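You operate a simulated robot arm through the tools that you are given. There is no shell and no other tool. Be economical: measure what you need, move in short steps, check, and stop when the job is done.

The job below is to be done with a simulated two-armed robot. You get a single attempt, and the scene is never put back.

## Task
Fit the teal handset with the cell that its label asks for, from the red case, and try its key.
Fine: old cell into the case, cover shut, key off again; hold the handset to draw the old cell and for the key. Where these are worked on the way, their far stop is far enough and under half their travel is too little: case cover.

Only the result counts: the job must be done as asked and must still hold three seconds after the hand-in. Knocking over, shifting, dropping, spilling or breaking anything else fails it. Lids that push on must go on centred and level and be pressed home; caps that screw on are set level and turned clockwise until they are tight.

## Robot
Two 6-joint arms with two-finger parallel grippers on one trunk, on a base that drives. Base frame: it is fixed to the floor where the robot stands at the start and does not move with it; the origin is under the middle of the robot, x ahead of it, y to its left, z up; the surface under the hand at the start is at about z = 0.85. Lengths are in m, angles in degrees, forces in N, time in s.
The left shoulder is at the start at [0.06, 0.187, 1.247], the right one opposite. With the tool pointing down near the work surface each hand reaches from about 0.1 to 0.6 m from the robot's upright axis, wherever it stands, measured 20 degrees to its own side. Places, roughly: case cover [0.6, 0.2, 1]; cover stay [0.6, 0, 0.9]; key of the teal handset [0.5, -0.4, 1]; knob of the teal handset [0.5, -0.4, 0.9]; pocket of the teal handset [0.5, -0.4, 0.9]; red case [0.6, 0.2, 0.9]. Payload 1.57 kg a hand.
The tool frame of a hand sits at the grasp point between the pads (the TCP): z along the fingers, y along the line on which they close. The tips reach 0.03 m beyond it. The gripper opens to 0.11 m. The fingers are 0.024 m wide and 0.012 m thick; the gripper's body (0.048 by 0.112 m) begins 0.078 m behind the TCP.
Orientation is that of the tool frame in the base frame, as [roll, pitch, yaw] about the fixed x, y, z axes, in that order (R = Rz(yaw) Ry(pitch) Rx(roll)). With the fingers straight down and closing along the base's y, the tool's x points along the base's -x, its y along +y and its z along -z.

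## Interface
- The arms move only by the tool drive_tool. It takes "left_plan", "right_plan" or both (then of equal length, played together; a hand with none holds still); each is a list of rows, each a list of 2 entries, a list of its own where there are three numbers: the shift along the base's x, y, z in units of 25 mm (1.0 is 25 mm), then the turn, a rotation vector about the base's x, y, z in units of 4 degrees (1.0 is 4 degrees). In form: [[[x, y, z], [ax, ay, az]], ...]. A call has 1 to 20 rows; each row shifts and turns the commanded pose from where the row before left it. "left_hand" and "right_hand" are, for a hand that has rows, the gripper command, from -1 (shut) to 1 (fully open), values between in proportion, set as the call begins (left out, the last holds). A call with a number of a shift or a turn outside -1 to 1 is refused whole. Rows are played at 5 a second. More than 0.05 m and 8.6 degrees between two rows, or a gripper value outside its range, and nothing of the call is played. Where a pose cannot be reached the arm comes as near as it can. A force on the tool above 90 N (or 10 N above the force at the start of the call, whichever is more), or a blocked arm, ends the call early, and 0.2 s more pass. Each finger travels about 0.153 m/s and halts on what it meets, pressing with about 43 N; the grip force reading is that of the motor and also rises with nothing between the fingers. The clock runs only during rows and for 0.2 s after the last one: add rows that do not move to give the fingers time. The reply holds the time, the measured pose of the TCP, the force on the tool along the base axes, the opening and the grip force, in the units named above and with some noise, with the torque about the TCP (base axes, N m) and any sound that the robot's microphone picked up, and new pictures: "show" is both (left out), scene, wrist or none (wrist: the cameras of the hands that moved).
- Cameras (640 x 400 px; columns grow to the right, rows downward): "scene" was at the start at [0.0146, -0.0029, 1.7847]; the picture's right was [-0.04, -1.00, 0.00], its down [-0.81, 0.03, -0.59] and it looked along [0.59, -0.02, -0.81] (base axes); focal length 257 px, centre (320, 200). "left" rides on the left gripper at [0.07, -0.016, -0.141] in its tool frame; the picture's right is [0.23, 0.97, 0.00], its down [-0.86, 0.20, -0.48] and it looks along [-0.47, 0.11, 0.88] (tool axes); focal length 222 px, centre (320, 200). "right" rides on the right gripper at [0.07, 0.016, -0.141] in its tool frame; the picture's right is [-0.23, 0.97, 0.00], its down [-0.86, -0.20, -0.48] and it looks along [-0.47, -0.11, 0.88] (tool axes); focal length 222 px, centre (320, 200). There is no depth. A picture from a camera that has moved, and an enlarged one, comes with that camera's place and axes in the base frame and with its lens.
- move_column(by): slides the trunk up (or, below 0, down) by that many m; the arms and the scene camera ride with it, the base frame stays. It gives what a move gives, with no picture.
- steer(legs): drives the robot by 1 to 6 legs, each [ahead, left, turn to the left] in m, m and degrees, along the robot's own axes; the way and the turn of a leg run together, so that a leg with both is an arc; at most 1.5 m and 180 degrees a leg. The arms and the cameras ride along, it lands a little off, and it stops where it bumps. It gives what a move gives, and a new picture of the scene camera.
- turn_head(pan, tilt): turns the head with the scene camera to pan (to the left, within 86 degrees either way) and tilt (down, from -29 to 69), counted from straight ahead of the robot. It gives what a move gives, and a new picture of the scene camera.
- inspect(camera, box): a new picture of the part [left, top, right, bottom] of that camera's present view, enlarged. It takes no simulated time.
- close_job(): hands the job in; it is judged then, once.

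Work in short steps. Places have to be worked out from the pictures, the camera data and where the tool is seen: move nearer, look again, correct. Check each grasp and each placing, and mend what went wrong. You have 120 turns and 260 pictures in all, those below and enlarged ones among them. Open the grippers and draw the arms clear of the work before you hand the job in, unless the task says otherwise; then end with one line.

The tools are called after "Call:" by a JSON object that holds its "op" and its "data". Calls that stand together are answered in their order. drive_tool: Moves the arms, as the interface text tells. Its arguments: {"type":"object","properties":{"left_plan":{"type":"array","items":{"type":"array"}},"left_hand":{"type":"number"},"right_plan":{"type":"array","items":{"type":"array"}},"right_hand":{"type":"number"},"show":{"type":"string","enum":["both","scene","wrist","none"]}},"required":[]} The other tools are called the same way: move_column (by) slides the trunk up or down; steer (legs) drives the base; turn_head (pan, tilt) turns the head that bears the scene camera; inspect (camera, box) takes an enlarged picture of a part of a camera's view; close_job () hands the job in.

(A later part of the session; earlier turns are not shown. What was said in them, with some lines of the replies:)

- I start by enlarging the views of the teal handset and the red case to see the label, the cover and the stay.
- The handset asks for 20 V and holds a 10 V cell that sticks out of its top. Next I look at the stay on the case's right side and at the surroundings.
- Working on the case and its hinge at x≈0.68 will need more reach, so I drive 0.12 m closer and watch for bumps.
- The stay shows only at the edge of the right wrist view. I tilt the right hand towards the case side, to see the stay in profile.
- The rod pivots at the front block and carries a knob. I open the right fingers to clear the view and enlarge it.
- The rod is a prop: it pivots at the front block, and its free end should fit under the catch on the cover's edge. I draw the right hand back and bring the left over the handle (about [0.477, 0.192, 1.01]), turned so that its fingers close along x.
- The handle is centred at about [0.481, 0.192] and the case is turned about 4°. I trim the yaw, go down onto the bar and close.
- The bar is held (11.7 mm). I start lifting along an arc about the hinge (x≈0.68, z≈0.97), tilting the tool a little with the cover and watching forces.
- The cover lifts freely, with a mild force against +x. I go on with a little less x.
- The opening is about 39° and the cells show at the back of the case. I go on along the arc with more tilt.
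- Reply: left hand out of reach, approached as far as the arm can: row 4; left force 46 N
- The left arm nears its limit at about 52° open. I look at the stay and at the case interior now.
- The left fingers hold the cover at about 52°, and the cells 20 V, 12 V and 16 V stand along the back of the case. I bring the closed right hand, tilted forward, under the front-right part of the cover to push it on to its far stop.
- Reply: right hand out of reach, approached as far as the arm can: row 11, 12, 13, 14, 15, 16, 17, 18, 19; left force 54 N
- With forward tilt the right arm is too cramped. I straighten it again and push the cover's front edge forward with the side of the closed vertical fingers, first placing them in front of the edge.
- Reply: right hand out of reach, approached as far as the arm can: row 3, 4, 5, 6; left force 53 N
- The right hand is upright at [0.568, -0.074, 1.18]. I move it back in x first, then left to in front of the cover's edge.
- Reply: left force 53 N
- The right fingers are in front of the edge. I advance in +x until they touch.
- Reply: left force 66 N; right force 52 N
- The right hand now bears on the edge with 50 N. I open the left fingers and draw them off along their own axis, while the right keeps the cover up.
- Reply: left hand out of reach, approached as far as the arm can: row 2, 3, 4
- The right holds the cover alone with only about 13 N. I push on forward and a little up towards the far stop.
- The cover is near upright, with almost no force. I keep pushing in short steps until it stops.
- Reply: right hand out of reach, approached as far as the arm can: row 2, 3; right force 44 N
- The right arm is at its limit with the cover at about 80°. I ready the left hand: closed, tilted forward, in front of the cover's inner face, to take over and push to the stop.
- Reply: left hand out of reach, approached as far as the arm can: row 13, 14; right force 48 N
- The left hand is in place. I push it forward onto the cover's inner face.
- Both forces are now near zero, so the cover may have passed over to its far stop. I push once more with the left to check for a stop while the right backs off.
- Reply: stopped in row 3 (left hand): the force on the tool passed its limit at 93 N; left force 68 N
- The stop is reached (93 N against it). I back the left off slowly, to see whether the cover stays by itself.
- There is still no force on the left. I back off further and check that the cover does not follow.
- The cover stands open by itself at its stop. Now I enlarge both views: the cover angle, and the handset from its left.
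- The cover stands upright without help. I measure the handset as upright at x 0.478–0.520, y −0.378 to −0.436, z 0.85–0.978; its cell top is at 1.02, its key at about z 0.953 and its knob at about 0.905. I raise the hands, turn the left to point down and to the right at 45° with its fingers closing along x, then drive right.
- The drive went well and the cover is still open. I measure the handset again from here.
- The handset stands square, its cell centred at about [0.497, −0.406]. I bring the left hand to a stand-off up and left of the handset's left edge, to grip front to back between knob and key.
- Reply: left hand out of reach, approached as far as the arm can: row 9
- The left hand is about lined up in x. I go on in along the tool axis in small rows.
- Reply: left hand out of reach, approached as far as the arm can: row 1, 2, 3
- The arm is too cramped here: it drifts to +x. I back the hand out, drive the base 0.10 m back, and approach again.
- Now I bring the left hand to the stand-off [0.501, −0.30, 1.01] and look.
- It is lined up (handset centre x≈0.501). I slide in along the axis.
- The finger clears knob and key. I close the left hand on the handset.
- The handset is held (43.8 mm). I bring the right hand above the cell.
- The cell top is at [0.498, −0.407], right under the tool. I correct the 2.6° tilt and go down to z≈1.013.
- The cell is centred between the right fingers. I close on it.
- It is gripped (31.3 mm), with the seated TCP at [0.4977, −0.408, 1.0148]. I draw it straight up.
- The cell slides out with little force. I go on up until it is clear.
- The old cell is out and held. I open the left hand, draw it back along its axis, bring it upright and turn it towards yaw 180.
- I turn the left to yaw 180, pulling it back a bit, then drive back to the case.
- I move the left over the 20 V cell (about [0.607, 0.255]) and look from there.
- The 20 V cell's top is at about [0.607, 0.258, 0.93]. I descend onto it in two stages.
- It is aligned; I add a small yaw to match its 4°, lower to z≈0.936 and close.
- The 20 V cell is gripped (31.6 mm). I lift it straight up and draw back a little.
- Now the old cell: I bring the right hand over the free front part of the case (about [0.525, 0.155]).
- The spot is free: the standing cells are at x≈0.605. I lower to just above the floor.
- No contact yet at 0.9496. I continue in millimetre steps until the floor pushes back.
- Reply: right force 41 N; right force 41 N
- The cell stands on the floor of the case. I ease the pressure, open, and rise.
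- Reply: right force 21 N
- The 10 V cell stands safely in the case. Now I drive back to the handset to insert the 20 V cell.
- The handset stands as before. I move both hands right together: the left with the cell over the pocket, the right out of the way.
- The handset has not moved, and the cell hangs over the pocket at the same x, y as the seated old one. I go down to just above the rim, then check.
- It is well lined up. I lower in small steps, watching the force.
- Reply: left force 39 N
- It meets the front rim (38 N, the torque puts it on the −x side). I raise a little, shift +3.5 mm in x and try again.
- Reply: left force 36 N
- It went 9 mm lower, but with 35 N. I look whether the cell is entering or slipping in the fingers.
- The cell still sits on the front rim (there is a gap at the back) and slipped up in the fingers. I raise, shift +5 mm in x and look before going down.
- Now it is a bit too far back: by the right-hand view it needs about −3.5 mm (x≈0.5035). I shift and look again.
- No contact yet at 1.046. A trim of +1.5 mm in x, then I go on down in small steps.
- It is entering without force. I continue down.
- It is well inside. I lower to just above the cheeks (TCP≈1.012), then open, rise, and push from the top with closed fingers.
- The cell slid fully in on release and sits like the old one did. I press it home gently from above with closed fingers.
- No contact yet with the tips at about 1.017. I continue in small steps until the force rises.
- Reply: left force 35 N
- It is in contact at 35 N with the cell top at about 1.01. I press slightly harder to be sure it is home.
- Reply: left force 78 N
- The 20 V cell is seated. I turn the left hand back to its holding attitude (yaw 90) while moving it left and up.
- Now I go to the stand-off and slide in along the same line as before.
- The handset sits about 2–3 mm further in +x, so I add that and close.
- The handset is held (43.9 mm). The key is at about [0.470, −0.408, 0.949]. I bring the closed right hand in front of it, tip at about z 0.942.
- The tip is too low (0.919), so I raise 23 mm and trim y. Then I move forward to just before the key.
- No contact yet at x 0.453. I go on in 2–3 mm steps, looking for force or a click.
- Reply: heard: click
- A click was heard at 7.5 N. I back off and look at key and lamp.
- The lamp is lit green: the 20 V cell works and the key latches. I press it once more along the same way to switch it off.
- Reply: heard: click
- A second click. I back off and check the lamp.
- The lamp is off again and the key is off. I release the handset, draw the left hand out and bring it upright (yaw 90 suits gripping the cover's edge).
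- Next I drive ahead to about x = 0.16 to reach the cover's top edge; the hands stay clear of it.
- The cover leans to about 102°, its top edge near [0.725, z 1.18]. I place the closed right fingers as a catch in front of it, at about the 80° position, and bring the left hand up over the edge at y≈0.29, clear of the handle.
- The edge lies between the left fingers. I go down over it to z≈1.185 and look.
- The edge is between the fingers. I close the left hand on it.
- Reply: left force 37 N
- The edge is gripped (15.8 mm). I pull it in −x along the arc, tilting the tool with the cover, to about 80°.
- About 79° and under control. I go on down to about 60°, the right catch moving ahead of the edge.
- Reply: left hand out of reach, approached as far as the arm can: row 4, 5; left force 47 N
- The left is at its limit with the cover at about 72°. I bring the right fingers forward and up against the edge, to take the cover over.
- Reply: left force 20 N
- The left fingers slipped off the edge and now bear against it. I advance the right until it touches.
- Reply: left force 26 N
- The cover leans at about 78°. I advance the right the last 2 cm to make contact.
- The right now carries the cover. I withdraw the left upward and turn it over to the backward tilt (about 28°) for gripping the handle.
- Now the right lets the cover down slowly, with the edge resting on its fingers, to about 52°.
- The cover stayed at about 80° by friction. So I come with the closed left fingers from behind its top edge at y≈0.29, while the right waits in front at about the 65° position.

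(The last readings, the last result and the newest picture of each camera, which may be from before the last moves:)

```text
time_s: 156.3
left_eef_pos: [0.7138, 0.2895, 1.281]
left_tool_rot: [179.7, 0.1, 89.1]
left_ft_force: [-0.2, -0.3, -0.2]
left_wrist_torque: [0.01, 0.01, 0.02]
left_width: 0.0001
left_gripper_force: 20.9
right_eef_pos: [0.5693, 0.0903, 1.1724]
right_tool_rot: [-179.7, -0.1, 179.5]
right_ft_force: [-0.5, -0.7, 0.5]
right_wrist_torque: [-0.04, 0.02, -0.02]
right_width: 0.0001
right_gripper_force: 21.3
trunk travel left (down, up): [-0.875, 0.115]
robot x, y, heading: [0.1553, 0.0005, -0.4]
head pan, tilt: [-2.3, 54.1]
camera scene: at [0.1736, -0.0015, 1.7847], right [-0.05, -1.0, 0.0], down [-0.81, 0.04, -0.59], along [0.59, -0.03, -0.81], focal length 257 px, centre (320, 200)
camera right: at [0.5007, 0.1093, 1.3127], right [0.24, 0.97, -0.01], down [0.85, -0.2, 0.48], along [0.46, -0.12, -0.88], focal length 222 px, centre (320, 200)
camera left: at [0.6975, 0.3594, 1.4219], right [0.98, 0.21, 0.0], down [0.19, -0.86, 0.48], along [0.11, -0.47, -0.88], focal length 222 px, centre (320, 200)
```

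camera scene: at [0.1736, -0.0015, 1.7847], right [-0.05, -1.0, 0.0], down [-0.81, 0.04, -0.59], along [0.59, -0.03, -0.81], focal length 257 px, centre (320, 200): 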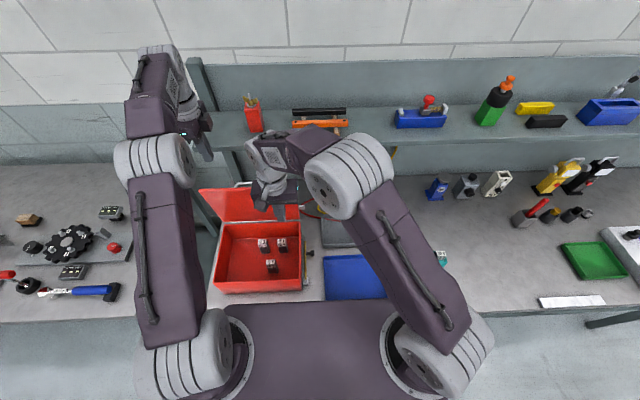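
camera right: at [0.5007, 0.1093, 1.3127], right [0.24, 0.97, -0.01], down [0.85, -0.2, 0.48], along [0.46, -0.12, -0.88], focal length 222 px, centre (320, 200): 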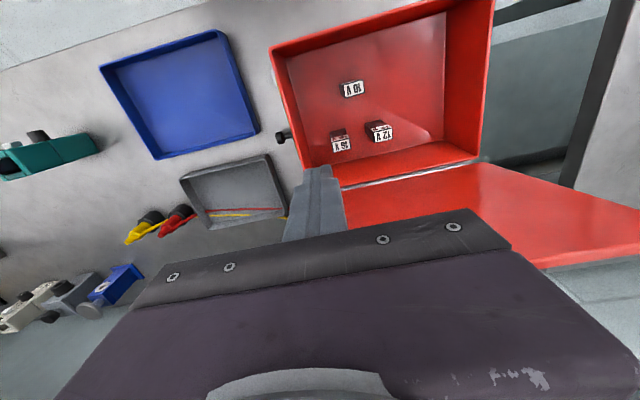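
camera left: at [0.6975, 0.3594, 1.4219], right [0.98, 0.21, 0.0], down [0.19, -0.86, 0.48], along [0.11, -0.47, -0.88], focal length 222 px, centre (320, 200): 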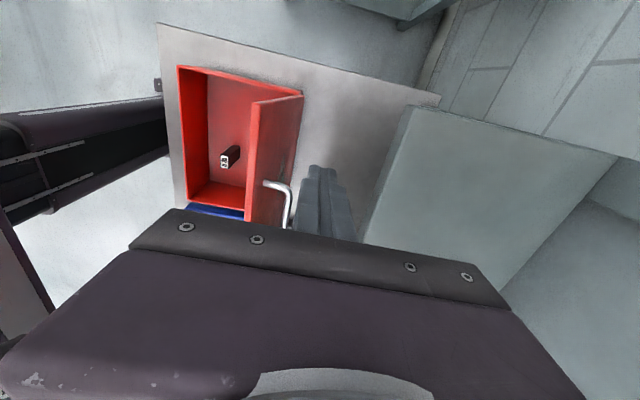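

The left is behind the cover. I go down to z≈1.19 and pull in −x until it touches and the cover follows.

Call:
{"op": "drive_tool", "data": {"left_plan": [[[0, 0, -0.9], [0, 0, 0]], [[0, 0, -0.9], [0, 0, 0]], [[0, 0, -0.9], [0, 0, 0]], [[0, 0, -0.9], [0, 0, 0]], [[-0.5, 0, 0], [0, 0, 0]], [[-0.5, 0, 0], [0, 0, 0]], [[-0.5, 0, 0], [0, 0, 0]], [[-0.5, 0, 0], [0, 0, 0]], [[-0.5, 0, 0], [0, 0, 0]], [[-0.5, 0, 0], [0, 0, 0]]]}}

```text
time_s: 158.5
left_eef_pos: [0.6361, 0.2885, 1.1922]
left_tool_rot: [179.6, 0.2, 89.2]
left_ft_force: [0.4, -0.6, 0.5]
left_wrist_torque: [0.0, -0.01, -0.01]
left_width: 0.0
left_gripper_force: 20.9
right_eef_pos: [0.569, 0.0905, 1.1734]
right_tool_rot: [-179.7, 0.0, 179.4]
right_ft_force: [0.1, 0.0, 0.2]
right_wrist_torque: [0.02, 0.0, 0.0]
right_width: 0.0
right_gripper_force: 21.1
trunk travel left (down, up): [-0.875, 0.115]
robot x, y, heading: [0.1561, 0.0039, -0.3]
head pan, tilt: [-2.3, 54.1]
camera scene: at [0.1719, -0.002, 1.7847], right [-0.05, -1.0, 0.0], down [-0.81, 0.04, -0.59], along [0.59, -0.03, -0.81], focal length 257 px, centre (320, 200)
camera left: at [0.6197, 0.358, 1.3326], right [0.98, 0.21, 0.01], down [0.18, -0.86, 0.48], along [0.11, -0.47, -0.88], focal length 222 px, centre (320, 200)
```

scene: 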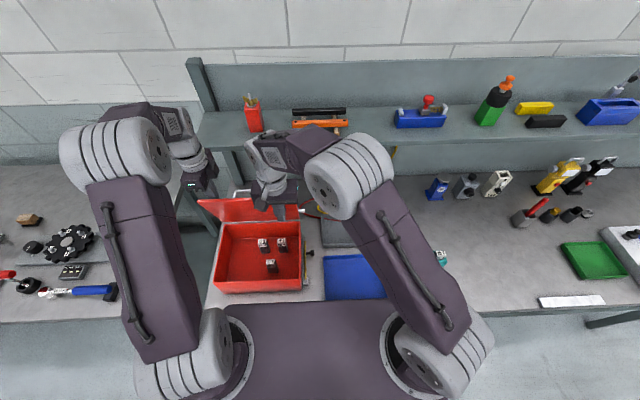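
left: 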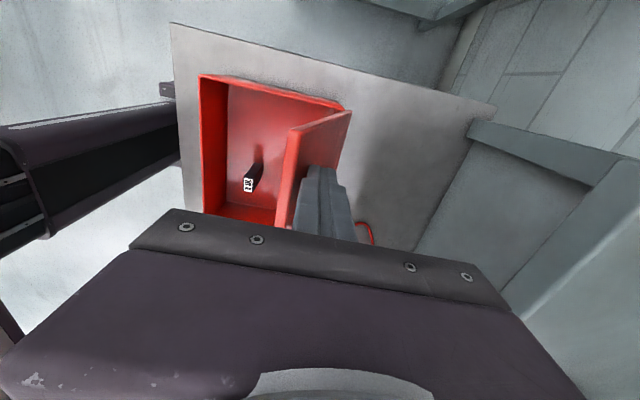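

The cover follows with little force (about 70°). I go on pushing it towards the right-hand catch.

Call:
{"op": "drive_tool", "data": {"left_plan": [[[-0.4, 0, -0.1], [0, 0, 0]], [[-0.4, 0, -0.1], [0, 0, 0]], [[-0.4, 0, -0.15], [0, 0, 0]], [[-0.4, 0, -0.15], [0, 0, 0]]]}}

```text
time_s: 159.5
left_eef_pos: [0.6066, 0.2894, 1.1834]
left_tool_rot: [177.5, -0.3, 89.3]
left_ft_force: [60.8, -4.9, 21.8]
left_wrist_torque: [-0.34, -1.65, 0.36]
left_width: 0.0
left_gripper_force: 20.7
right_eef_pos: [0.5638, 0.0892, 1.169]
right_tool_rot: [-179.3, -1.0, 179.5]
right_ft_force: [-56.5, 11.7, -14.0]
right_wrist_torque: [-0.24, -0.4, 0.65]
right_width: 0.0001
right_gripper_force: 20.9
trunk travel left (down, up): [-0.875, 0.115]
robot x, y, heading: [0.1615, -0.0, -0.4]
head pan, tilt: [-2.3, 54.1]
camera scene: at [0.1718, -0.0012, 1.7848], right [-0.05, -1.0, 0.0], down [-0.81, 0.04, -0.59], along [0.59, -0.03, -0.81], focal length 257 px, centre (320, 200)
camera left: at [0.5858, 0.3581, 1.3251], right [0.98, 0.21, 0.04], down [0.17, -0.86, 0.48], along [0.14, -0.46, -0.87], focal length 222 px, centre (320, 200)
```

scene: 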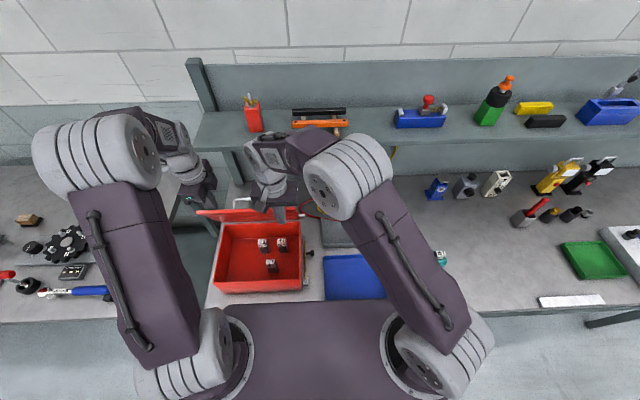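
left: 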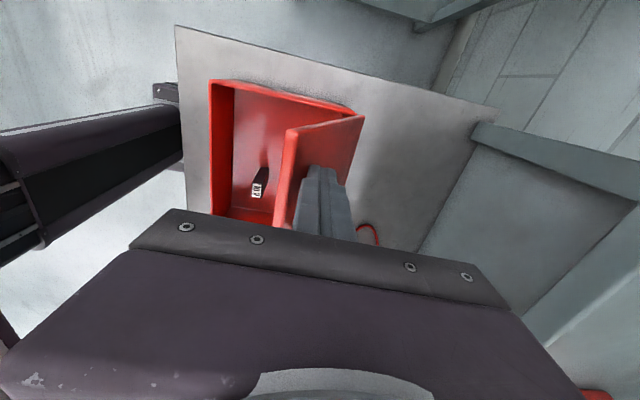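

The cover is held between both hands. I let both move down the arc together to about 52°.

Call:
{"op": "drive_tool", "data": {"left_plan": [[[0, 0, 0], [0, 0, 0]], [[-0.3, 0, -0.15], [0, 0, 0]], [[-0.4, 0, -0.2], [0, 0, 0]], [[-0.4, 0, -0.2], [0, 0, 0]], [[-0.4, 0, -0.2], [0, 0, 0]], [[-0.2, 0, -0.1], [0, 0, 0]]], "right_plan": [[[-0.5, 0, -0.2], [0, 0, 0]], [[-0.4, 0, -0.2], [0, 0, 0]], [[-0.4, 0, -0.2], [0, 0, 0]], [[-0.4, 0, -0.2], [0, 0, 0]], [[-0.3, 0, -0.2], [0, 0, 0]], [[0, 0, 0], [0, 0, 0]]]}}

```text
time_s: 160.9
left_eef_pos: [0.5637, 0.2884, 1.1609]
left_tool_rot: [177.9, -0.4, 89.2]
left_ft_force: [55.9, -7.8, 21.9]
left_wrist_torque: [-0.42, -1.48, 0.36]
left_width: 0.0
left_gripper_force: 21.2
right_eef_pos: [0.5167, 0.0874, 1.1472]
right_tool_rot: [-179.4, -0.6, 179.4]
right_ft_force: [-47.5, 10.6, -20.0]
right_wrist_torque: [-0.08, 0.08, 0.18]
right_width: 0.0
right_gripper_force: 20.8
trunk travel left (down, up): [-0.875, 0.115]
robot x, y, heading: [0.1541, 0.0021, -0.6]
head pan, tilt: [-2.3, 54.1]
camera scene: at [0.1747, -0.0024, 1.7847], right [-0.05, -1.0, 0.0], down [-0.81, 0.04, -0.59], along [0.59, -0.03, -0.81], focal length 257 px, centre (320, 200)
camera right: at [0.4482, 0.1074, 1.2878], right [0.24, 0.97, -0.01], down [0.86, -0.2, 0.47], along [0.45, -0.12, -0.88], focal length 222 px, centre (320, 200)
camera left: at [0.5449, 0.358, 1.3017], right [0.98, 0.21, 0.04], down [0.17, -0.86, 0.48], along [0.13, -0.46, -0.88], focal length 222 px, centre (320, 200)
```

scene: 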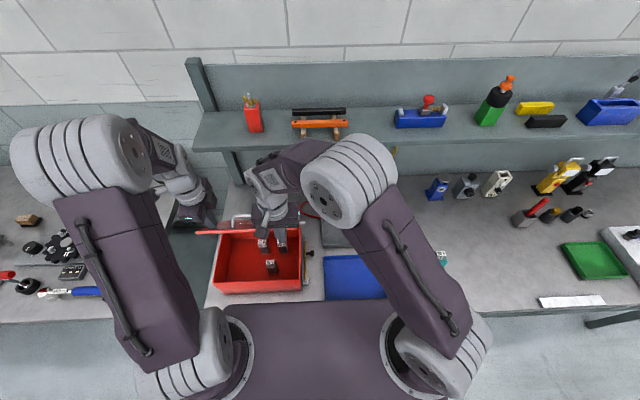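
right: 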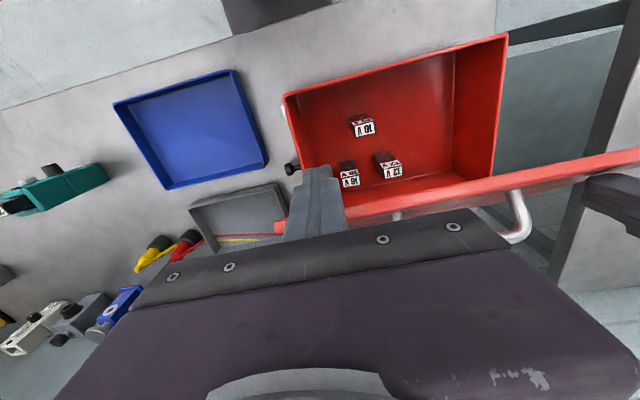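
left: 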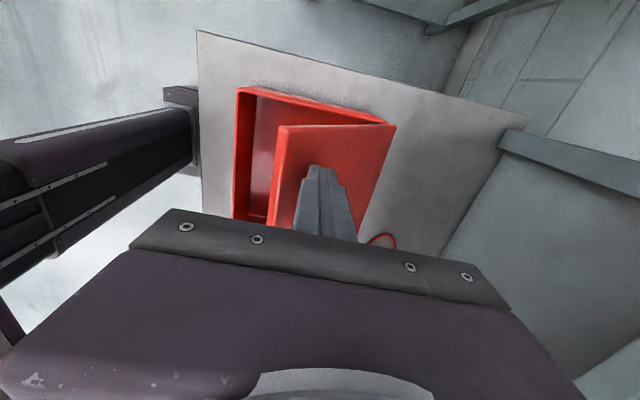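

This works well. I go on the same way to about 30°, the right leading a little.

Call:
{"op": "drive_tool", "data": {"left_plan": [[[0, 0, 0], [0, 0, 0]], [[-0.27, 0, -0.35], [0, 0, 0]], [[-0.27, 0, -0.37], [0, 0, 0]], [[-0.27, 0, -0.38], [0, 0, 0]], [[-0.27, 0, -0.4], [0, 0, 0]], [[-0.25, 0, -0.4], [0, 0, 0]]], "right_plan": [[[-0.4, 0, -0.45], [0, 0, 0]], [[-0.4, 0, -0.5], [0, 0, 0]], [[-0.4, 0, -0.5], [0, 0, 0]], [[-0.4, 0, -0.5], [0, 0, 0]], [[-0.36, 0, -0.5], [0, 0, 0]], [[0, 0, 0], [0, 0, 0]]]}}

```text
time_s: 162.3
left_eef_pos: [0.5167, 0.2882, 1.1146]
left_tool_rot: [179.3, 0.1, 89.3]
left_ft_force: [1.1, 2.7, 17.3]
left_wrist_torque: [-0.01, 0.15, 0.01]
left_width: 0.0001
left_gripper_force: 21.2
right_eef_pos: [0.4643, 0.0878, 1.086]
right_tool_rot: [-179.6, 0.1, 179.4]
right_ft_force: [-16.8, 3.6, -6.7]
right_wrist_torque: [-0.01, 0.02, 0.1]
right_width: 0.0
right_gripper_force: 21.5
trunk travel left (down, up): [-0.875, 0.115]
robot x, y, heading: [0.1584, 0.0039, -0.4]
head pan, tilt: [-2.3, 54.1]
camera scene: at [0.1657, -0.0013, 1.7847], right [-0.05, -1.0, 0.0], down [-0.81, 0.04, -0.59], along [0.59, -0.03, -0.81], focal length 257 px, centre (320, 200)
camera right: at [0.3953, 0.1076, 1.2274], right [0.24, 0.97, -0.01], down [0.85, -0.2, 0.48], along [0.47, -0.12, -0.88], focal length 222 px, centre (320, 200)
camera left: at [0.5005, 0.358, 1.2542], right [0.98, 0.21, 0.01], down [0.18, -0.86, 0.48], along [0.11, -0.47, -0.88], focal length 222 px, centre (320, 200)
```

scene: 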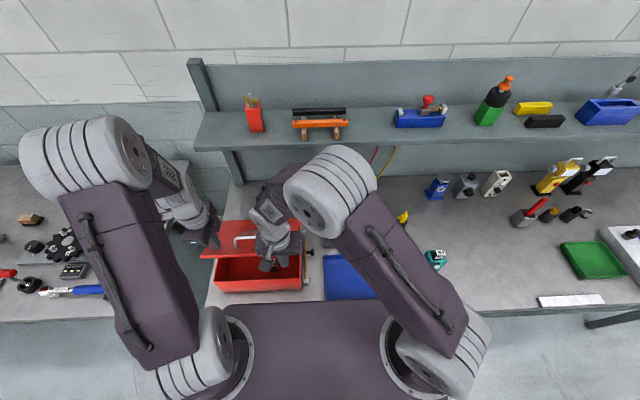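
right: 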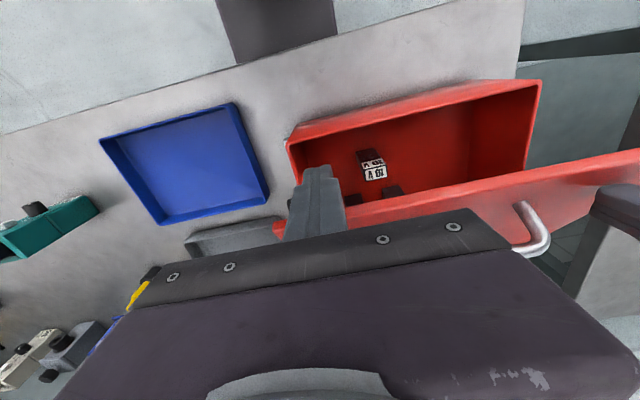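
left: 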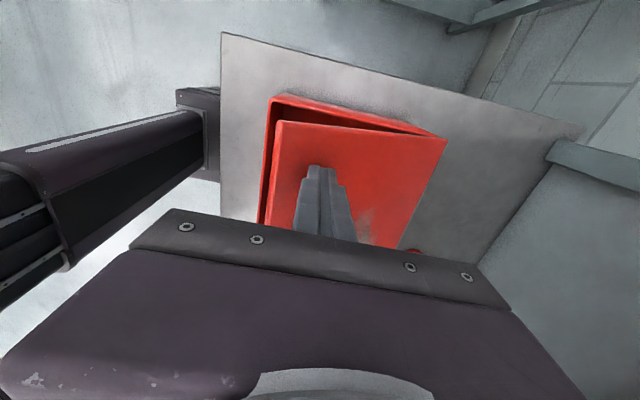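

About 30°. I go on to about 12°.

Call:
{"op": "drive_tool", "data": {"left_plan": [[[0, 0, 0], [0, 0, 0]], [[-0.05, 0, -0.45], [0, 0, 0]], [[-0.05, 0, -0.45], [0, 0, 0]], [[-0.05, 0, -0.45], [0, 0, 0]], [[0, 0, -0.45], [0, 0, 0]], [[0, 0, -0.4], [0, 0, 0]]], "right_plan": [[[-0.2, 0, -0.45], [0, 0, 0]], [[-0.2, 0, -0.5], [0, 0, 0]], [[-0.15, 0, -0.5], [0, 0, 0]], [[-0.15, 0, -0.5], [0, 0, 0]], [[-0.1, 0, -0.5], [0, 0, 0]], [[0, 0, 0], [0, 0, 0]]]}}

```text
time_s: 163.7
left_eef_pos: [0.5105, 0.2862, 1.0587]
left_tool_rot: [179.2, 0.0, 89.4]
left_ft_force: [-2.6, -0.6, 20.0]
left_wrist_torque: [-0.07, 0.26, -0.03]
left_width: 0.0
left_gripper_force: 21.1
right_eef_pos: [0.4399, 0.0897, 1.0276]
right_tool_rot: [-179.4, 0.2, 179.5]
right_ft_force: [-30.7, -0.1, -8.0]
right_wrist_torque: [-0.08, -0.1, 0.27]
right_width: 0.0
right_gripper_force: 21.0
trunk travel left (down, up): [-0.875, 0.115]
robot x, y, heading: [0.1564, -0.0009, -0.4]
head pan, tilt: [-2.3, 54.1]
camera scene: at [0.1592, -0.0045, 1.7848], right [-0.05, -1.0, 0.0], down [-0.8, 0.04, -0.59], along [0.59, -0.03, -0.81], focal length 257 px, centre (320, 200)
camera right: at [0.3706, 0.108, 1.1691], right [0.24, 0.97, -0.01], down [0.85, -0.2, 0.48], along [0.47, -0.12, -0.88], focal length 222 px, centre (320, 200)
camera left: at [0.4935, 0.3572, 1.1998], right [0.98, 0.21, 0.02], down [0.18, -0.86, 0.48], along [0.12, -0.47, -0.88], focal length 222 px, centre (320, 200)
```

scene: 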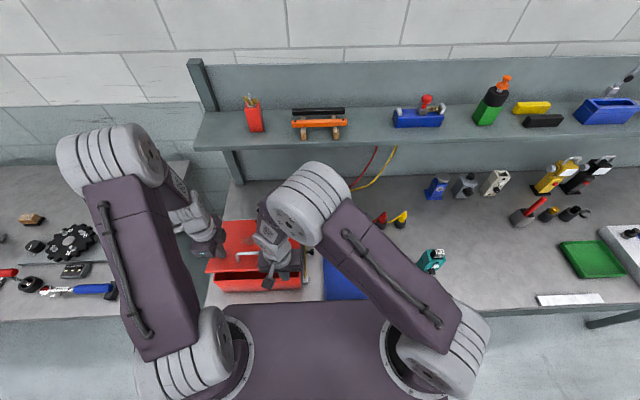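
right: 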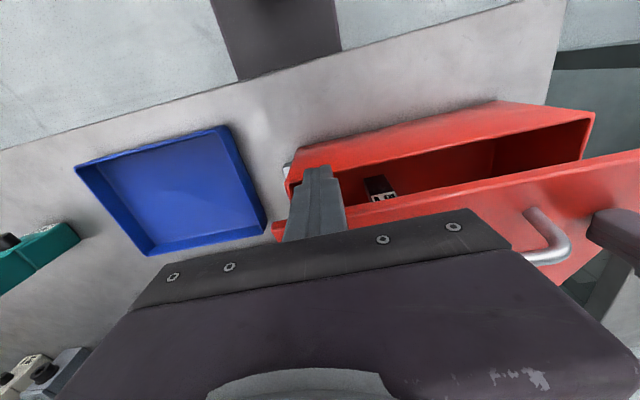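
left: 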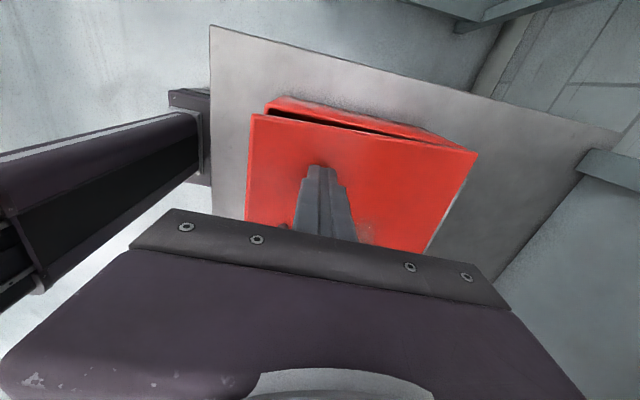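

About 15°. I draw the right slowly forward and down from under the edge while the left follows on top.

Call:
{"op": "drive_tool", "data": {"left_plan": [[[0, 0, -0.1], [0, 0, 0]], [[0, 0, -0.3], [0, 0, 0]], [[0, 0, -0.3], [0, 0, 0]], [[0, 0, -0.3], [0, 0, 0]], [[0, 0, -0.2], [0, 0, 0]]], "right_plan": [[[-0.15, 0, -0.35], [0, 0, 0]], [[-0.15, 0, -0.35], [0, 0, 0]], [[-0.15, 0, -0.35], [0, 0, 0]], [[-0.15, 0, -0.3], [0, 0, 0]], [[-0.15, 0, 0], [0, 0, 0]]]}}

```text
time_s: 164.9
left_eef_pos: [0.5188, 0.2889, 1.025]
left_tool_rot: [179.7, 0.2, 89.2]
left_ft_force: [-0.3, 0.5, 0.4]
left_wrist_torque: [-0.03, 0.01, 0.01]
left_width: 0.0
left_gripper_force: 21.3
right_eef_pos: [0.4327, 0.0907, 0.993]
right_tool_rot: [180.0, 0.1, 179.5]
right_ft_force: [-1.1, 0.6, -0.7]
right_wrist_torque: [-0.01, -0.06, -0.01]
right_width: 0.0
right_gripper_force: 21.4
trunk travel left (down, up): [-0.875, 0.115]
robot x, y, heading: [0.1565, 0.0001, -0.1]
head pan, tilt: [-2.3, 54.1]
camera scene: at [0.1739, -0.0009, 1.7846], right [-0.05, -1.0, 0.0], down [-0.81, 0.04, -0.59], along [0.59, -0.03, -0.81], focal length 257 px, centre (320, 200)
camera right: at [0.3632, 0.1095, 1.1341], right [0.24, 0.97, 0.0], down [0.85, -0.21, 0.48], along [0.47, -0.12, -0.88], focal length 222 px, centre (320, 200)
camera left: at [0.5033, 0.3578, 1.1664], right [0.98, 0.21, 0.0], down [0.19, -0.86, 0.48], along [0.11, -0.47, -0.88], focal length 222 px, centre (320, 200)
```

scene: 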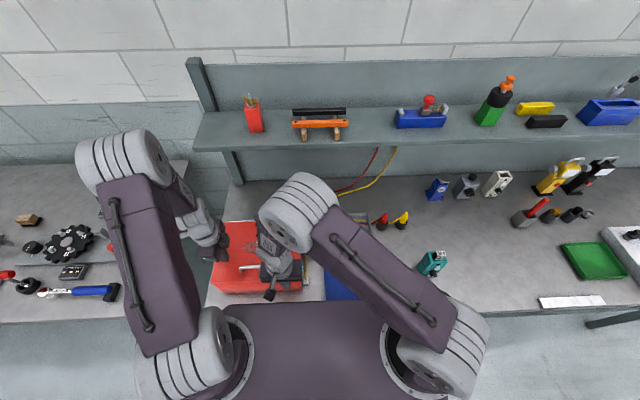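
right: 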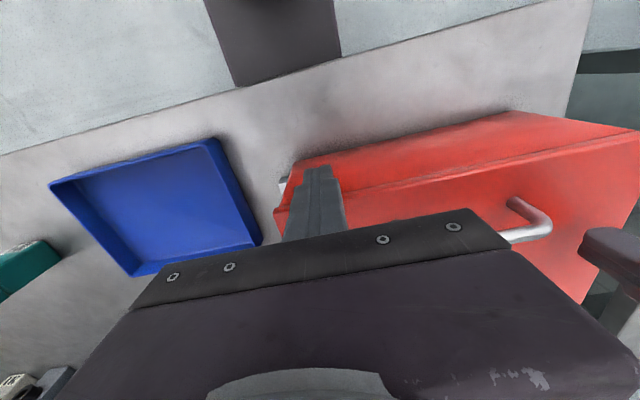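
left: 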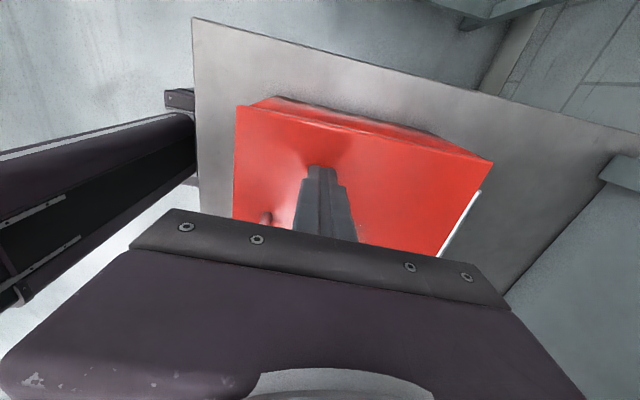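

The cover has closed. I withdraw the right and press lightly on the lid with the left to be sure it is fully shut.

Call:
{"op": "drive_tool", "data": {"left_plan": [[[-0.3, 0, -0.3], [0, 0, 0]], [[0, 0, -0.3], [0, 0, 0]], [[0, 0, -0.2], [0, 0, 0]], [[0, 0, -0.2], [0, 0, 0]], [[0, 0, -0.1], [0, 0, 0]]], "right_plan": [[[-0.8, 0, 0], [0, 0, 0]], [[-0.5, 0, 0.5], [0, 0, 0]], [[0, 0, 1], [0, 0, 0]], [[0, -0.5, 1], [0, 0, 0]], [[0, -1, 1], [0, 0, 0]]], "show": "none"}}

```text
time_s: 165.6
left_eef_pos: [0.5075, 0.288, 1.0107]
left_tool_rot: [179.7, 0.1, 89.3]
left_ft_force: [-2.8, 2.7, 6.9]
left_wrist_torque: [0.16, 0.09, -0.03]
left_width: 0.0
left_gripper_force: 21.4
right_eef_pos: [0.4004, 0.0895, 1.0007]
right_tool_rot: [179.9, 0.3, 178.8]
right_ft_force: [11.1, 1.0, -23.5]
right_wrist_torque: [-0.54, -0.25, -0.25]
right_width: 0.0003
right_gripper_force: 21.2
trunk travel left (down, up): [-0.875, 0.115]
robot x, y, heading: [0.1578, 0.0026, -0.7]
head pan, tilt: [-2.3, 54.1]
stopped in row 3 (right hand): the force on the tool passed its limit at 197 N (the readings are from after the stop); the commanded pose is now the measured one
```

The right was stopped by a large force while rising. I look before moving anything.

Call:
{"op": "drive_tool", "data": {"right_plan": [[[0, 0, 0], [0, 0, 0]]], "show": "both"}}

Call:
{"op": "inspect", "data": {"camera": "scene", "box": [190, 150, 350, 310]}}

```text
time_s: 166.0
left_eef_pos: [0.5085, 0.2881, 1.0109]
left_tool_rot: [179.5, 0.1, 89.2]
left_ft_force: [-2.0, 2.2, 7.0]
left_wrist_torque: [0.17, 0.09, -0.01]
left_width: 0.0001
left_gripper_force: 21.1
right_eef_pos: [0.4014, 0.0899, 1.0027]
right_tool_rot: [179.9, 0.3, 178.9]
right_ft_force: [18.2, 1.8, -35.0]
right_wrist_torque: [-0.68, -0.28, -0.4]
right_width: 0.0002
right_gripper_force: 21.7
trunk travel left (down, up): [-0.875, 0.115]
robot x, y, heading: [0.1548, -0.0002, -0.3]
head pan, tilt: [-2.3, 54.1]
camera scene: at [0.171, -0.0021, 1.7847], right [-0.05, -1.0, 0.0], down [-0.81, 0.04, -0.59], along [0.59, -0.03, -0.81], focal length 257 px, centre (320, 200)
camera right: at [0.3312, 0.1089, 1.1426], right [0.25, 0.97, 0.0], down [0.85, -0.22, 0.48], along [0.47, -0.12, -0.88], focal length 222 px, centre (320, 200)
```

scene: 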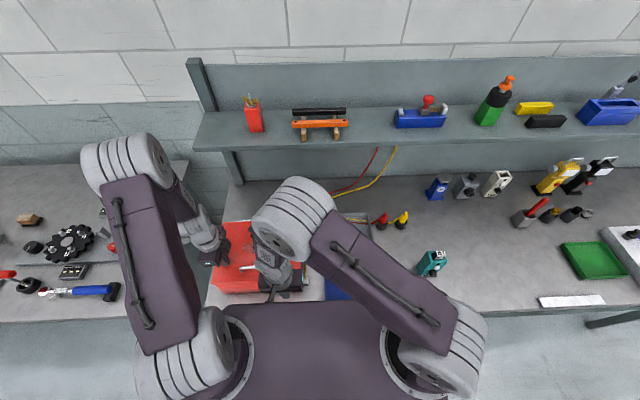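
right: 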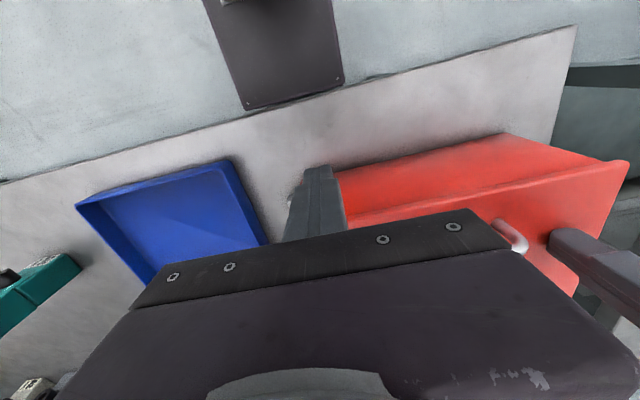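

```text
2.50 times, centred on (270, 230) of scene
camera zoom: at [0.171, -0.0021, 1.7847], right [-0.05, -1.0, 0.0], down [-0.81, 0.04, -0.59], along [0.59, -0.03, -0.81], focal length 642 px, centre (445, 125)
```

zoom: 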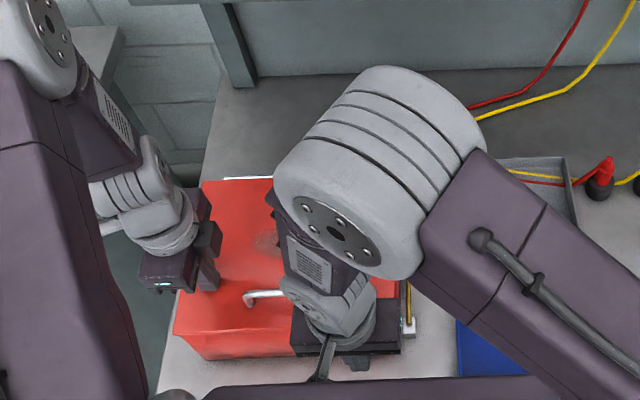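

The case and lid look fine; the right arm seems folded against itself, being so close to the body. I ease it forward and to the right, its natural side, before rising.

Call:
{"op": "drive_tool", "data": {"right_plan": [[[0.3, -0.4, -0.1], [0, 0, 0]], [[0.1, -0.6, 0], [0, 0, 0]], [[0, -1, 0], [0, 0, 0]], [[0, -1, 0.2], [0, 0, 0]]], "show": "none"}}

```text
time_s: 167.0
left_eef_pos: [0.5085, 0.2875, 1.0116]
left_tool_rot: [179.6, 0.1, 89.2]
left_ft_force: [-0.8, 1.6, 10.4]
left_wrist_torque: [0.18, 0.08, 0.02]
left_width: 0.0
left_gripper_force: 21.8
right_eef_pos: [0.4108, 0.0146, 1.0059]
right_tool_rot: [179.9, 0.2, 179.0]
right_ft_force: [-0.4, 0.5, -0.1]
right_wrist_torque: [0.0, 0.0, 0.03]
right_width: 0.0
right_gripper_force: 21.5
trunk travel left (down, up): [-0.875, 0.115]
robot x, y, heading: [0.156, 0.001, -0.6]
head pan, tilt: [-2.3, 54.1]
```

The force is gone. I raise and withdraw both hands.

Call:
{"op": "drive_tool", "data": {"left_plan": [[[0, 0, 0.7], [0, 0, 0]], [[0, 0, 1], [0, 0, 0]], [[0, 0, 1], [0, 0, 0]], [[0, 0, 1], [0, 0, 0]], [[-0.5, 0, 1], [0, 0, 0]], [[-0.5, 0, 1], [0, 0, 0]], [[0, 0, 1], [0, 0, 0]], [[0, 0, 0], [0, 0, 0]]], "right_plan": [[[0, -1, 0.3], [0, 0, 0]], [[0, -1, 0.5], [0, 0, 0]], [[0, -1, 0.7], [0, 0, 0]], [[0, -1, 1], [0, 0, 0]], [[0, -1, 1], [0, 0, 0]], [[0, -1, 1], [0, 0, 0]], [[0, 0, 1], [0, 0, 0]], [[0, 0, 1], [0, 0, 0]]], "left_hand": 0.5, "right_hand": 0.5}}

Call:
{"op": "inspect", "data": {"camera": "scene", "box": [190, 200, 450, 310]}}

```text
time_s: 168.8
left_eef_pos: [0.485, 0.2875, 1.1794]
left_tool_rot: [179.8, 0.2, 89.1]
left_ft_force: [-0.7, -0.4, 0.4]
left_wrist_torque: [0.02, 0.0, 0.01]
left_width: 0.0824
left_gripper_force: 0.1
right_eef_pos: [0.4261, -0.1274, 1.1685]
right_tool_rot: [-180.0, 0.2, 178.9]
right_ft_force: [1.4, 0.4, -0.3]
right_wrist_torque: [0.01, -0.02, 0.0]
right_width: 0.0827
right_gripper_force: 0.0
right hand out of reach, approached as far as the arm can: row 5, 6
trunk travel left (down, up): [-0.875, 0.115]
robot x, y, heading: [0.1587, 0.0014, -0.4]
head pan, tilt: [-2.3, 54.1]
camera scene: at [0.1713, -0.0019, 1.7846], right [-0.05, -1.0, 0.0], down [-0.81, 0.04, -0.59], along [0.59, -0.03, -0.81], focal length 257 px, centre (320, 200)
camera right: at [0.3575, -0.1098, 1.3088], right [0.24, 0.97, 0.0], down [0.85, -0.22, 0.48], along [0.47, -0.12, -0.88], focal length 222 px, centre (320, 200)
camera left: at [0.4694, 0.3567, 1.3202], right [0.98, 0.21, 0.01], down [0.18, -0.86, 0.48], along [0.11, -0.47, -0.88], focal length 222 px, centre (320, 200)
```

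scene: 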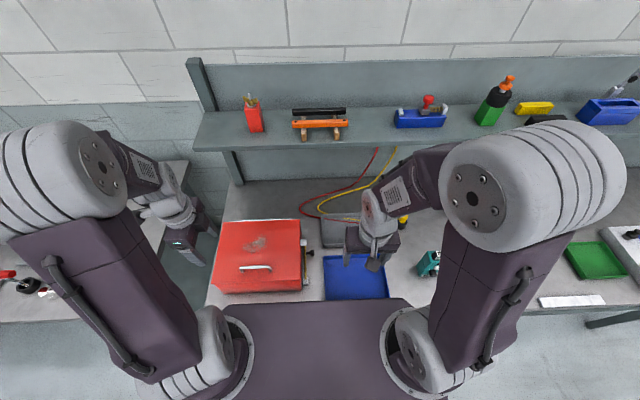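
right: 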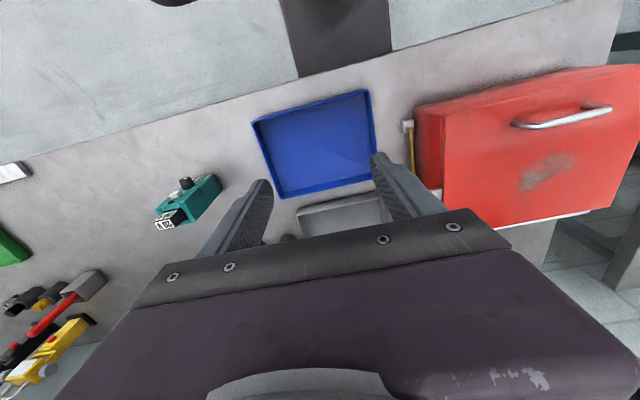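
left: 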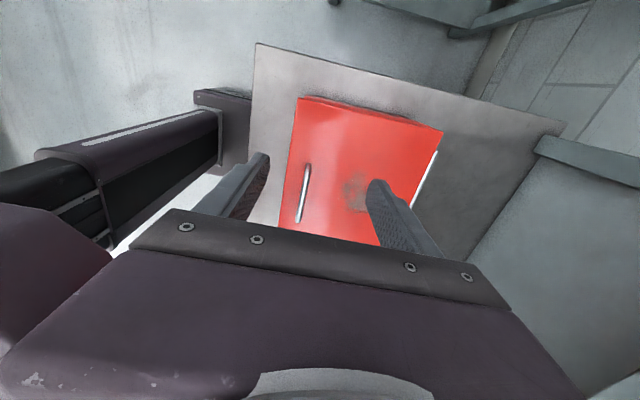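

```text
2.46 times, centred on (320, 255) of scene
camera zoom: at [0.1713, -0.0019, 1.7846], right [-0.05, -1.0, 0.0], down [-0.81, 0.04, -0.59], along [0.59, -0.03, -0.81], focal length 632 px, centre (320, 65)
```

zoom: 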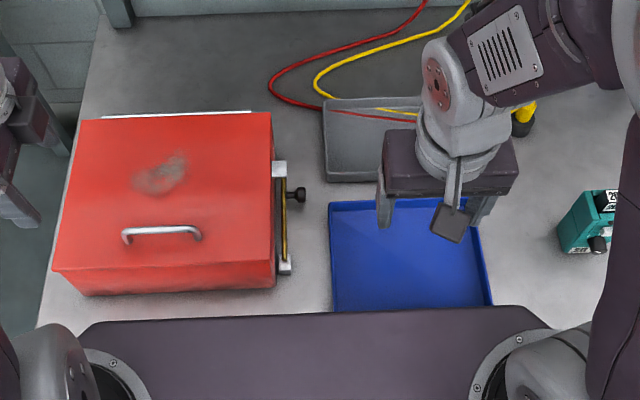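

The cover is shut, and the case and handset look in order. I drive back to draw the arms clear and do a final check of the handset.

Call:
{"op": "steer", "data": {"legs": [[-0.16, 0, 0]]}}

Call:
{"op": "inspect", "data": {"camera": "scene", "box": [200, 160, 480, 290]}}

Call:
{"op": "inspect", "data": {"camera": "right", "box": [100, 80, 340, 240]}}

```text
time_s: 170.2
left_eef_pos: [0.3298, 0.2872, 1.1791]
left_tool_rot: [179.8, 0.1, 89.3]
left_ft_force: [0.3, -1.6, 0.3]
left_wrist_torque: [0.0, 0.02, -0.02]
left_width: 0.0827
left_gripper_force: 0.0
right_eef_pos: [0.2724, -0.1266, 1.1666]
right_tool_rot: [-180.0, 0.1, 179.0]
right_ft_force: [0.5, 0.6, -0.2]
right_wrist_torque: [0.01, 0.02, -0.01]
right_width: 0.0825
right_gripper_force: 0.1
trunk travel left (down, up): [-0.875, 0.115]
robot x, y, heading: [0.0011, -0.0028, -0.5]
head pan, tilt: [-2.3, 54.1]
camera scene: at [0.0188, -0.0012, 1.7846], right [-0.05, -1.0, 0.0], down [-0.81, 0.04, -0.58], along [0.58, -0.03, -0.81], focal length 257 px, centre (320, 200)
```

scene: 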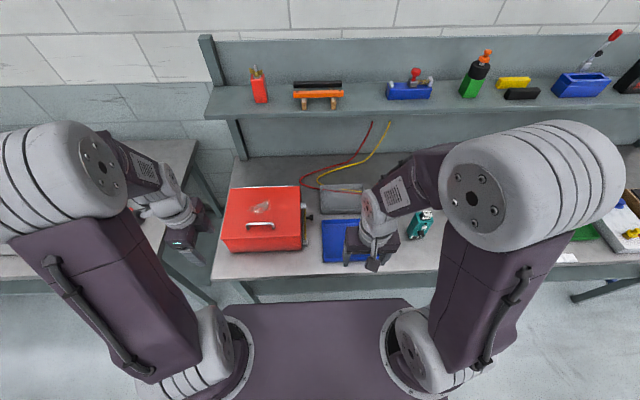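

```text
2.29 times, centred on (340, 225) of scene
camera zoom: at [0.0188, -0.0012, 1.7846], right [-0.05, -1.0, 0.0], down [-0.81, 0.04, -0.58], along [0.58, -0.03, -0.81], focal length 587 px, centre (274, 143)
```

zoom: 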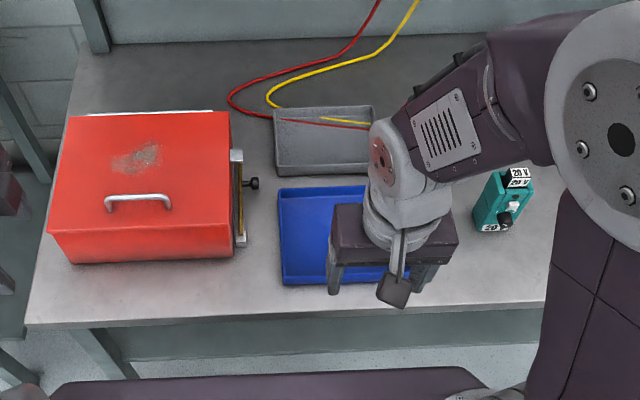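

```text
2.50 times, centred on (220, 160) of right
camera zoom: at [0.2037, -0.1086, 1.3077], right [0.24, 0.97, 0.0], down [0.85, -0.21, 0.48], along [0.47, -0.12, -0.88], focal length 555 px, centre (570, 300)
```

zoom: 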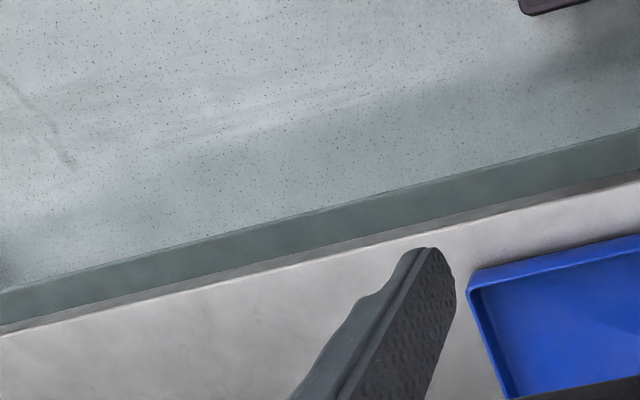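

Everything is in place: the 20 V cell is seated, the lamp is off, the old cell is in the case, the cover is shut, and the hands are open and clear. I hand in the job.

Call:
{"op": "close_job", "data": {}}

```text
The job is handed in.
```

The teal handset now holds the 20 V cell from the red case; its key lit the lamp and was switched off again, the old 10 V cell is in the case, and the cover is shut.
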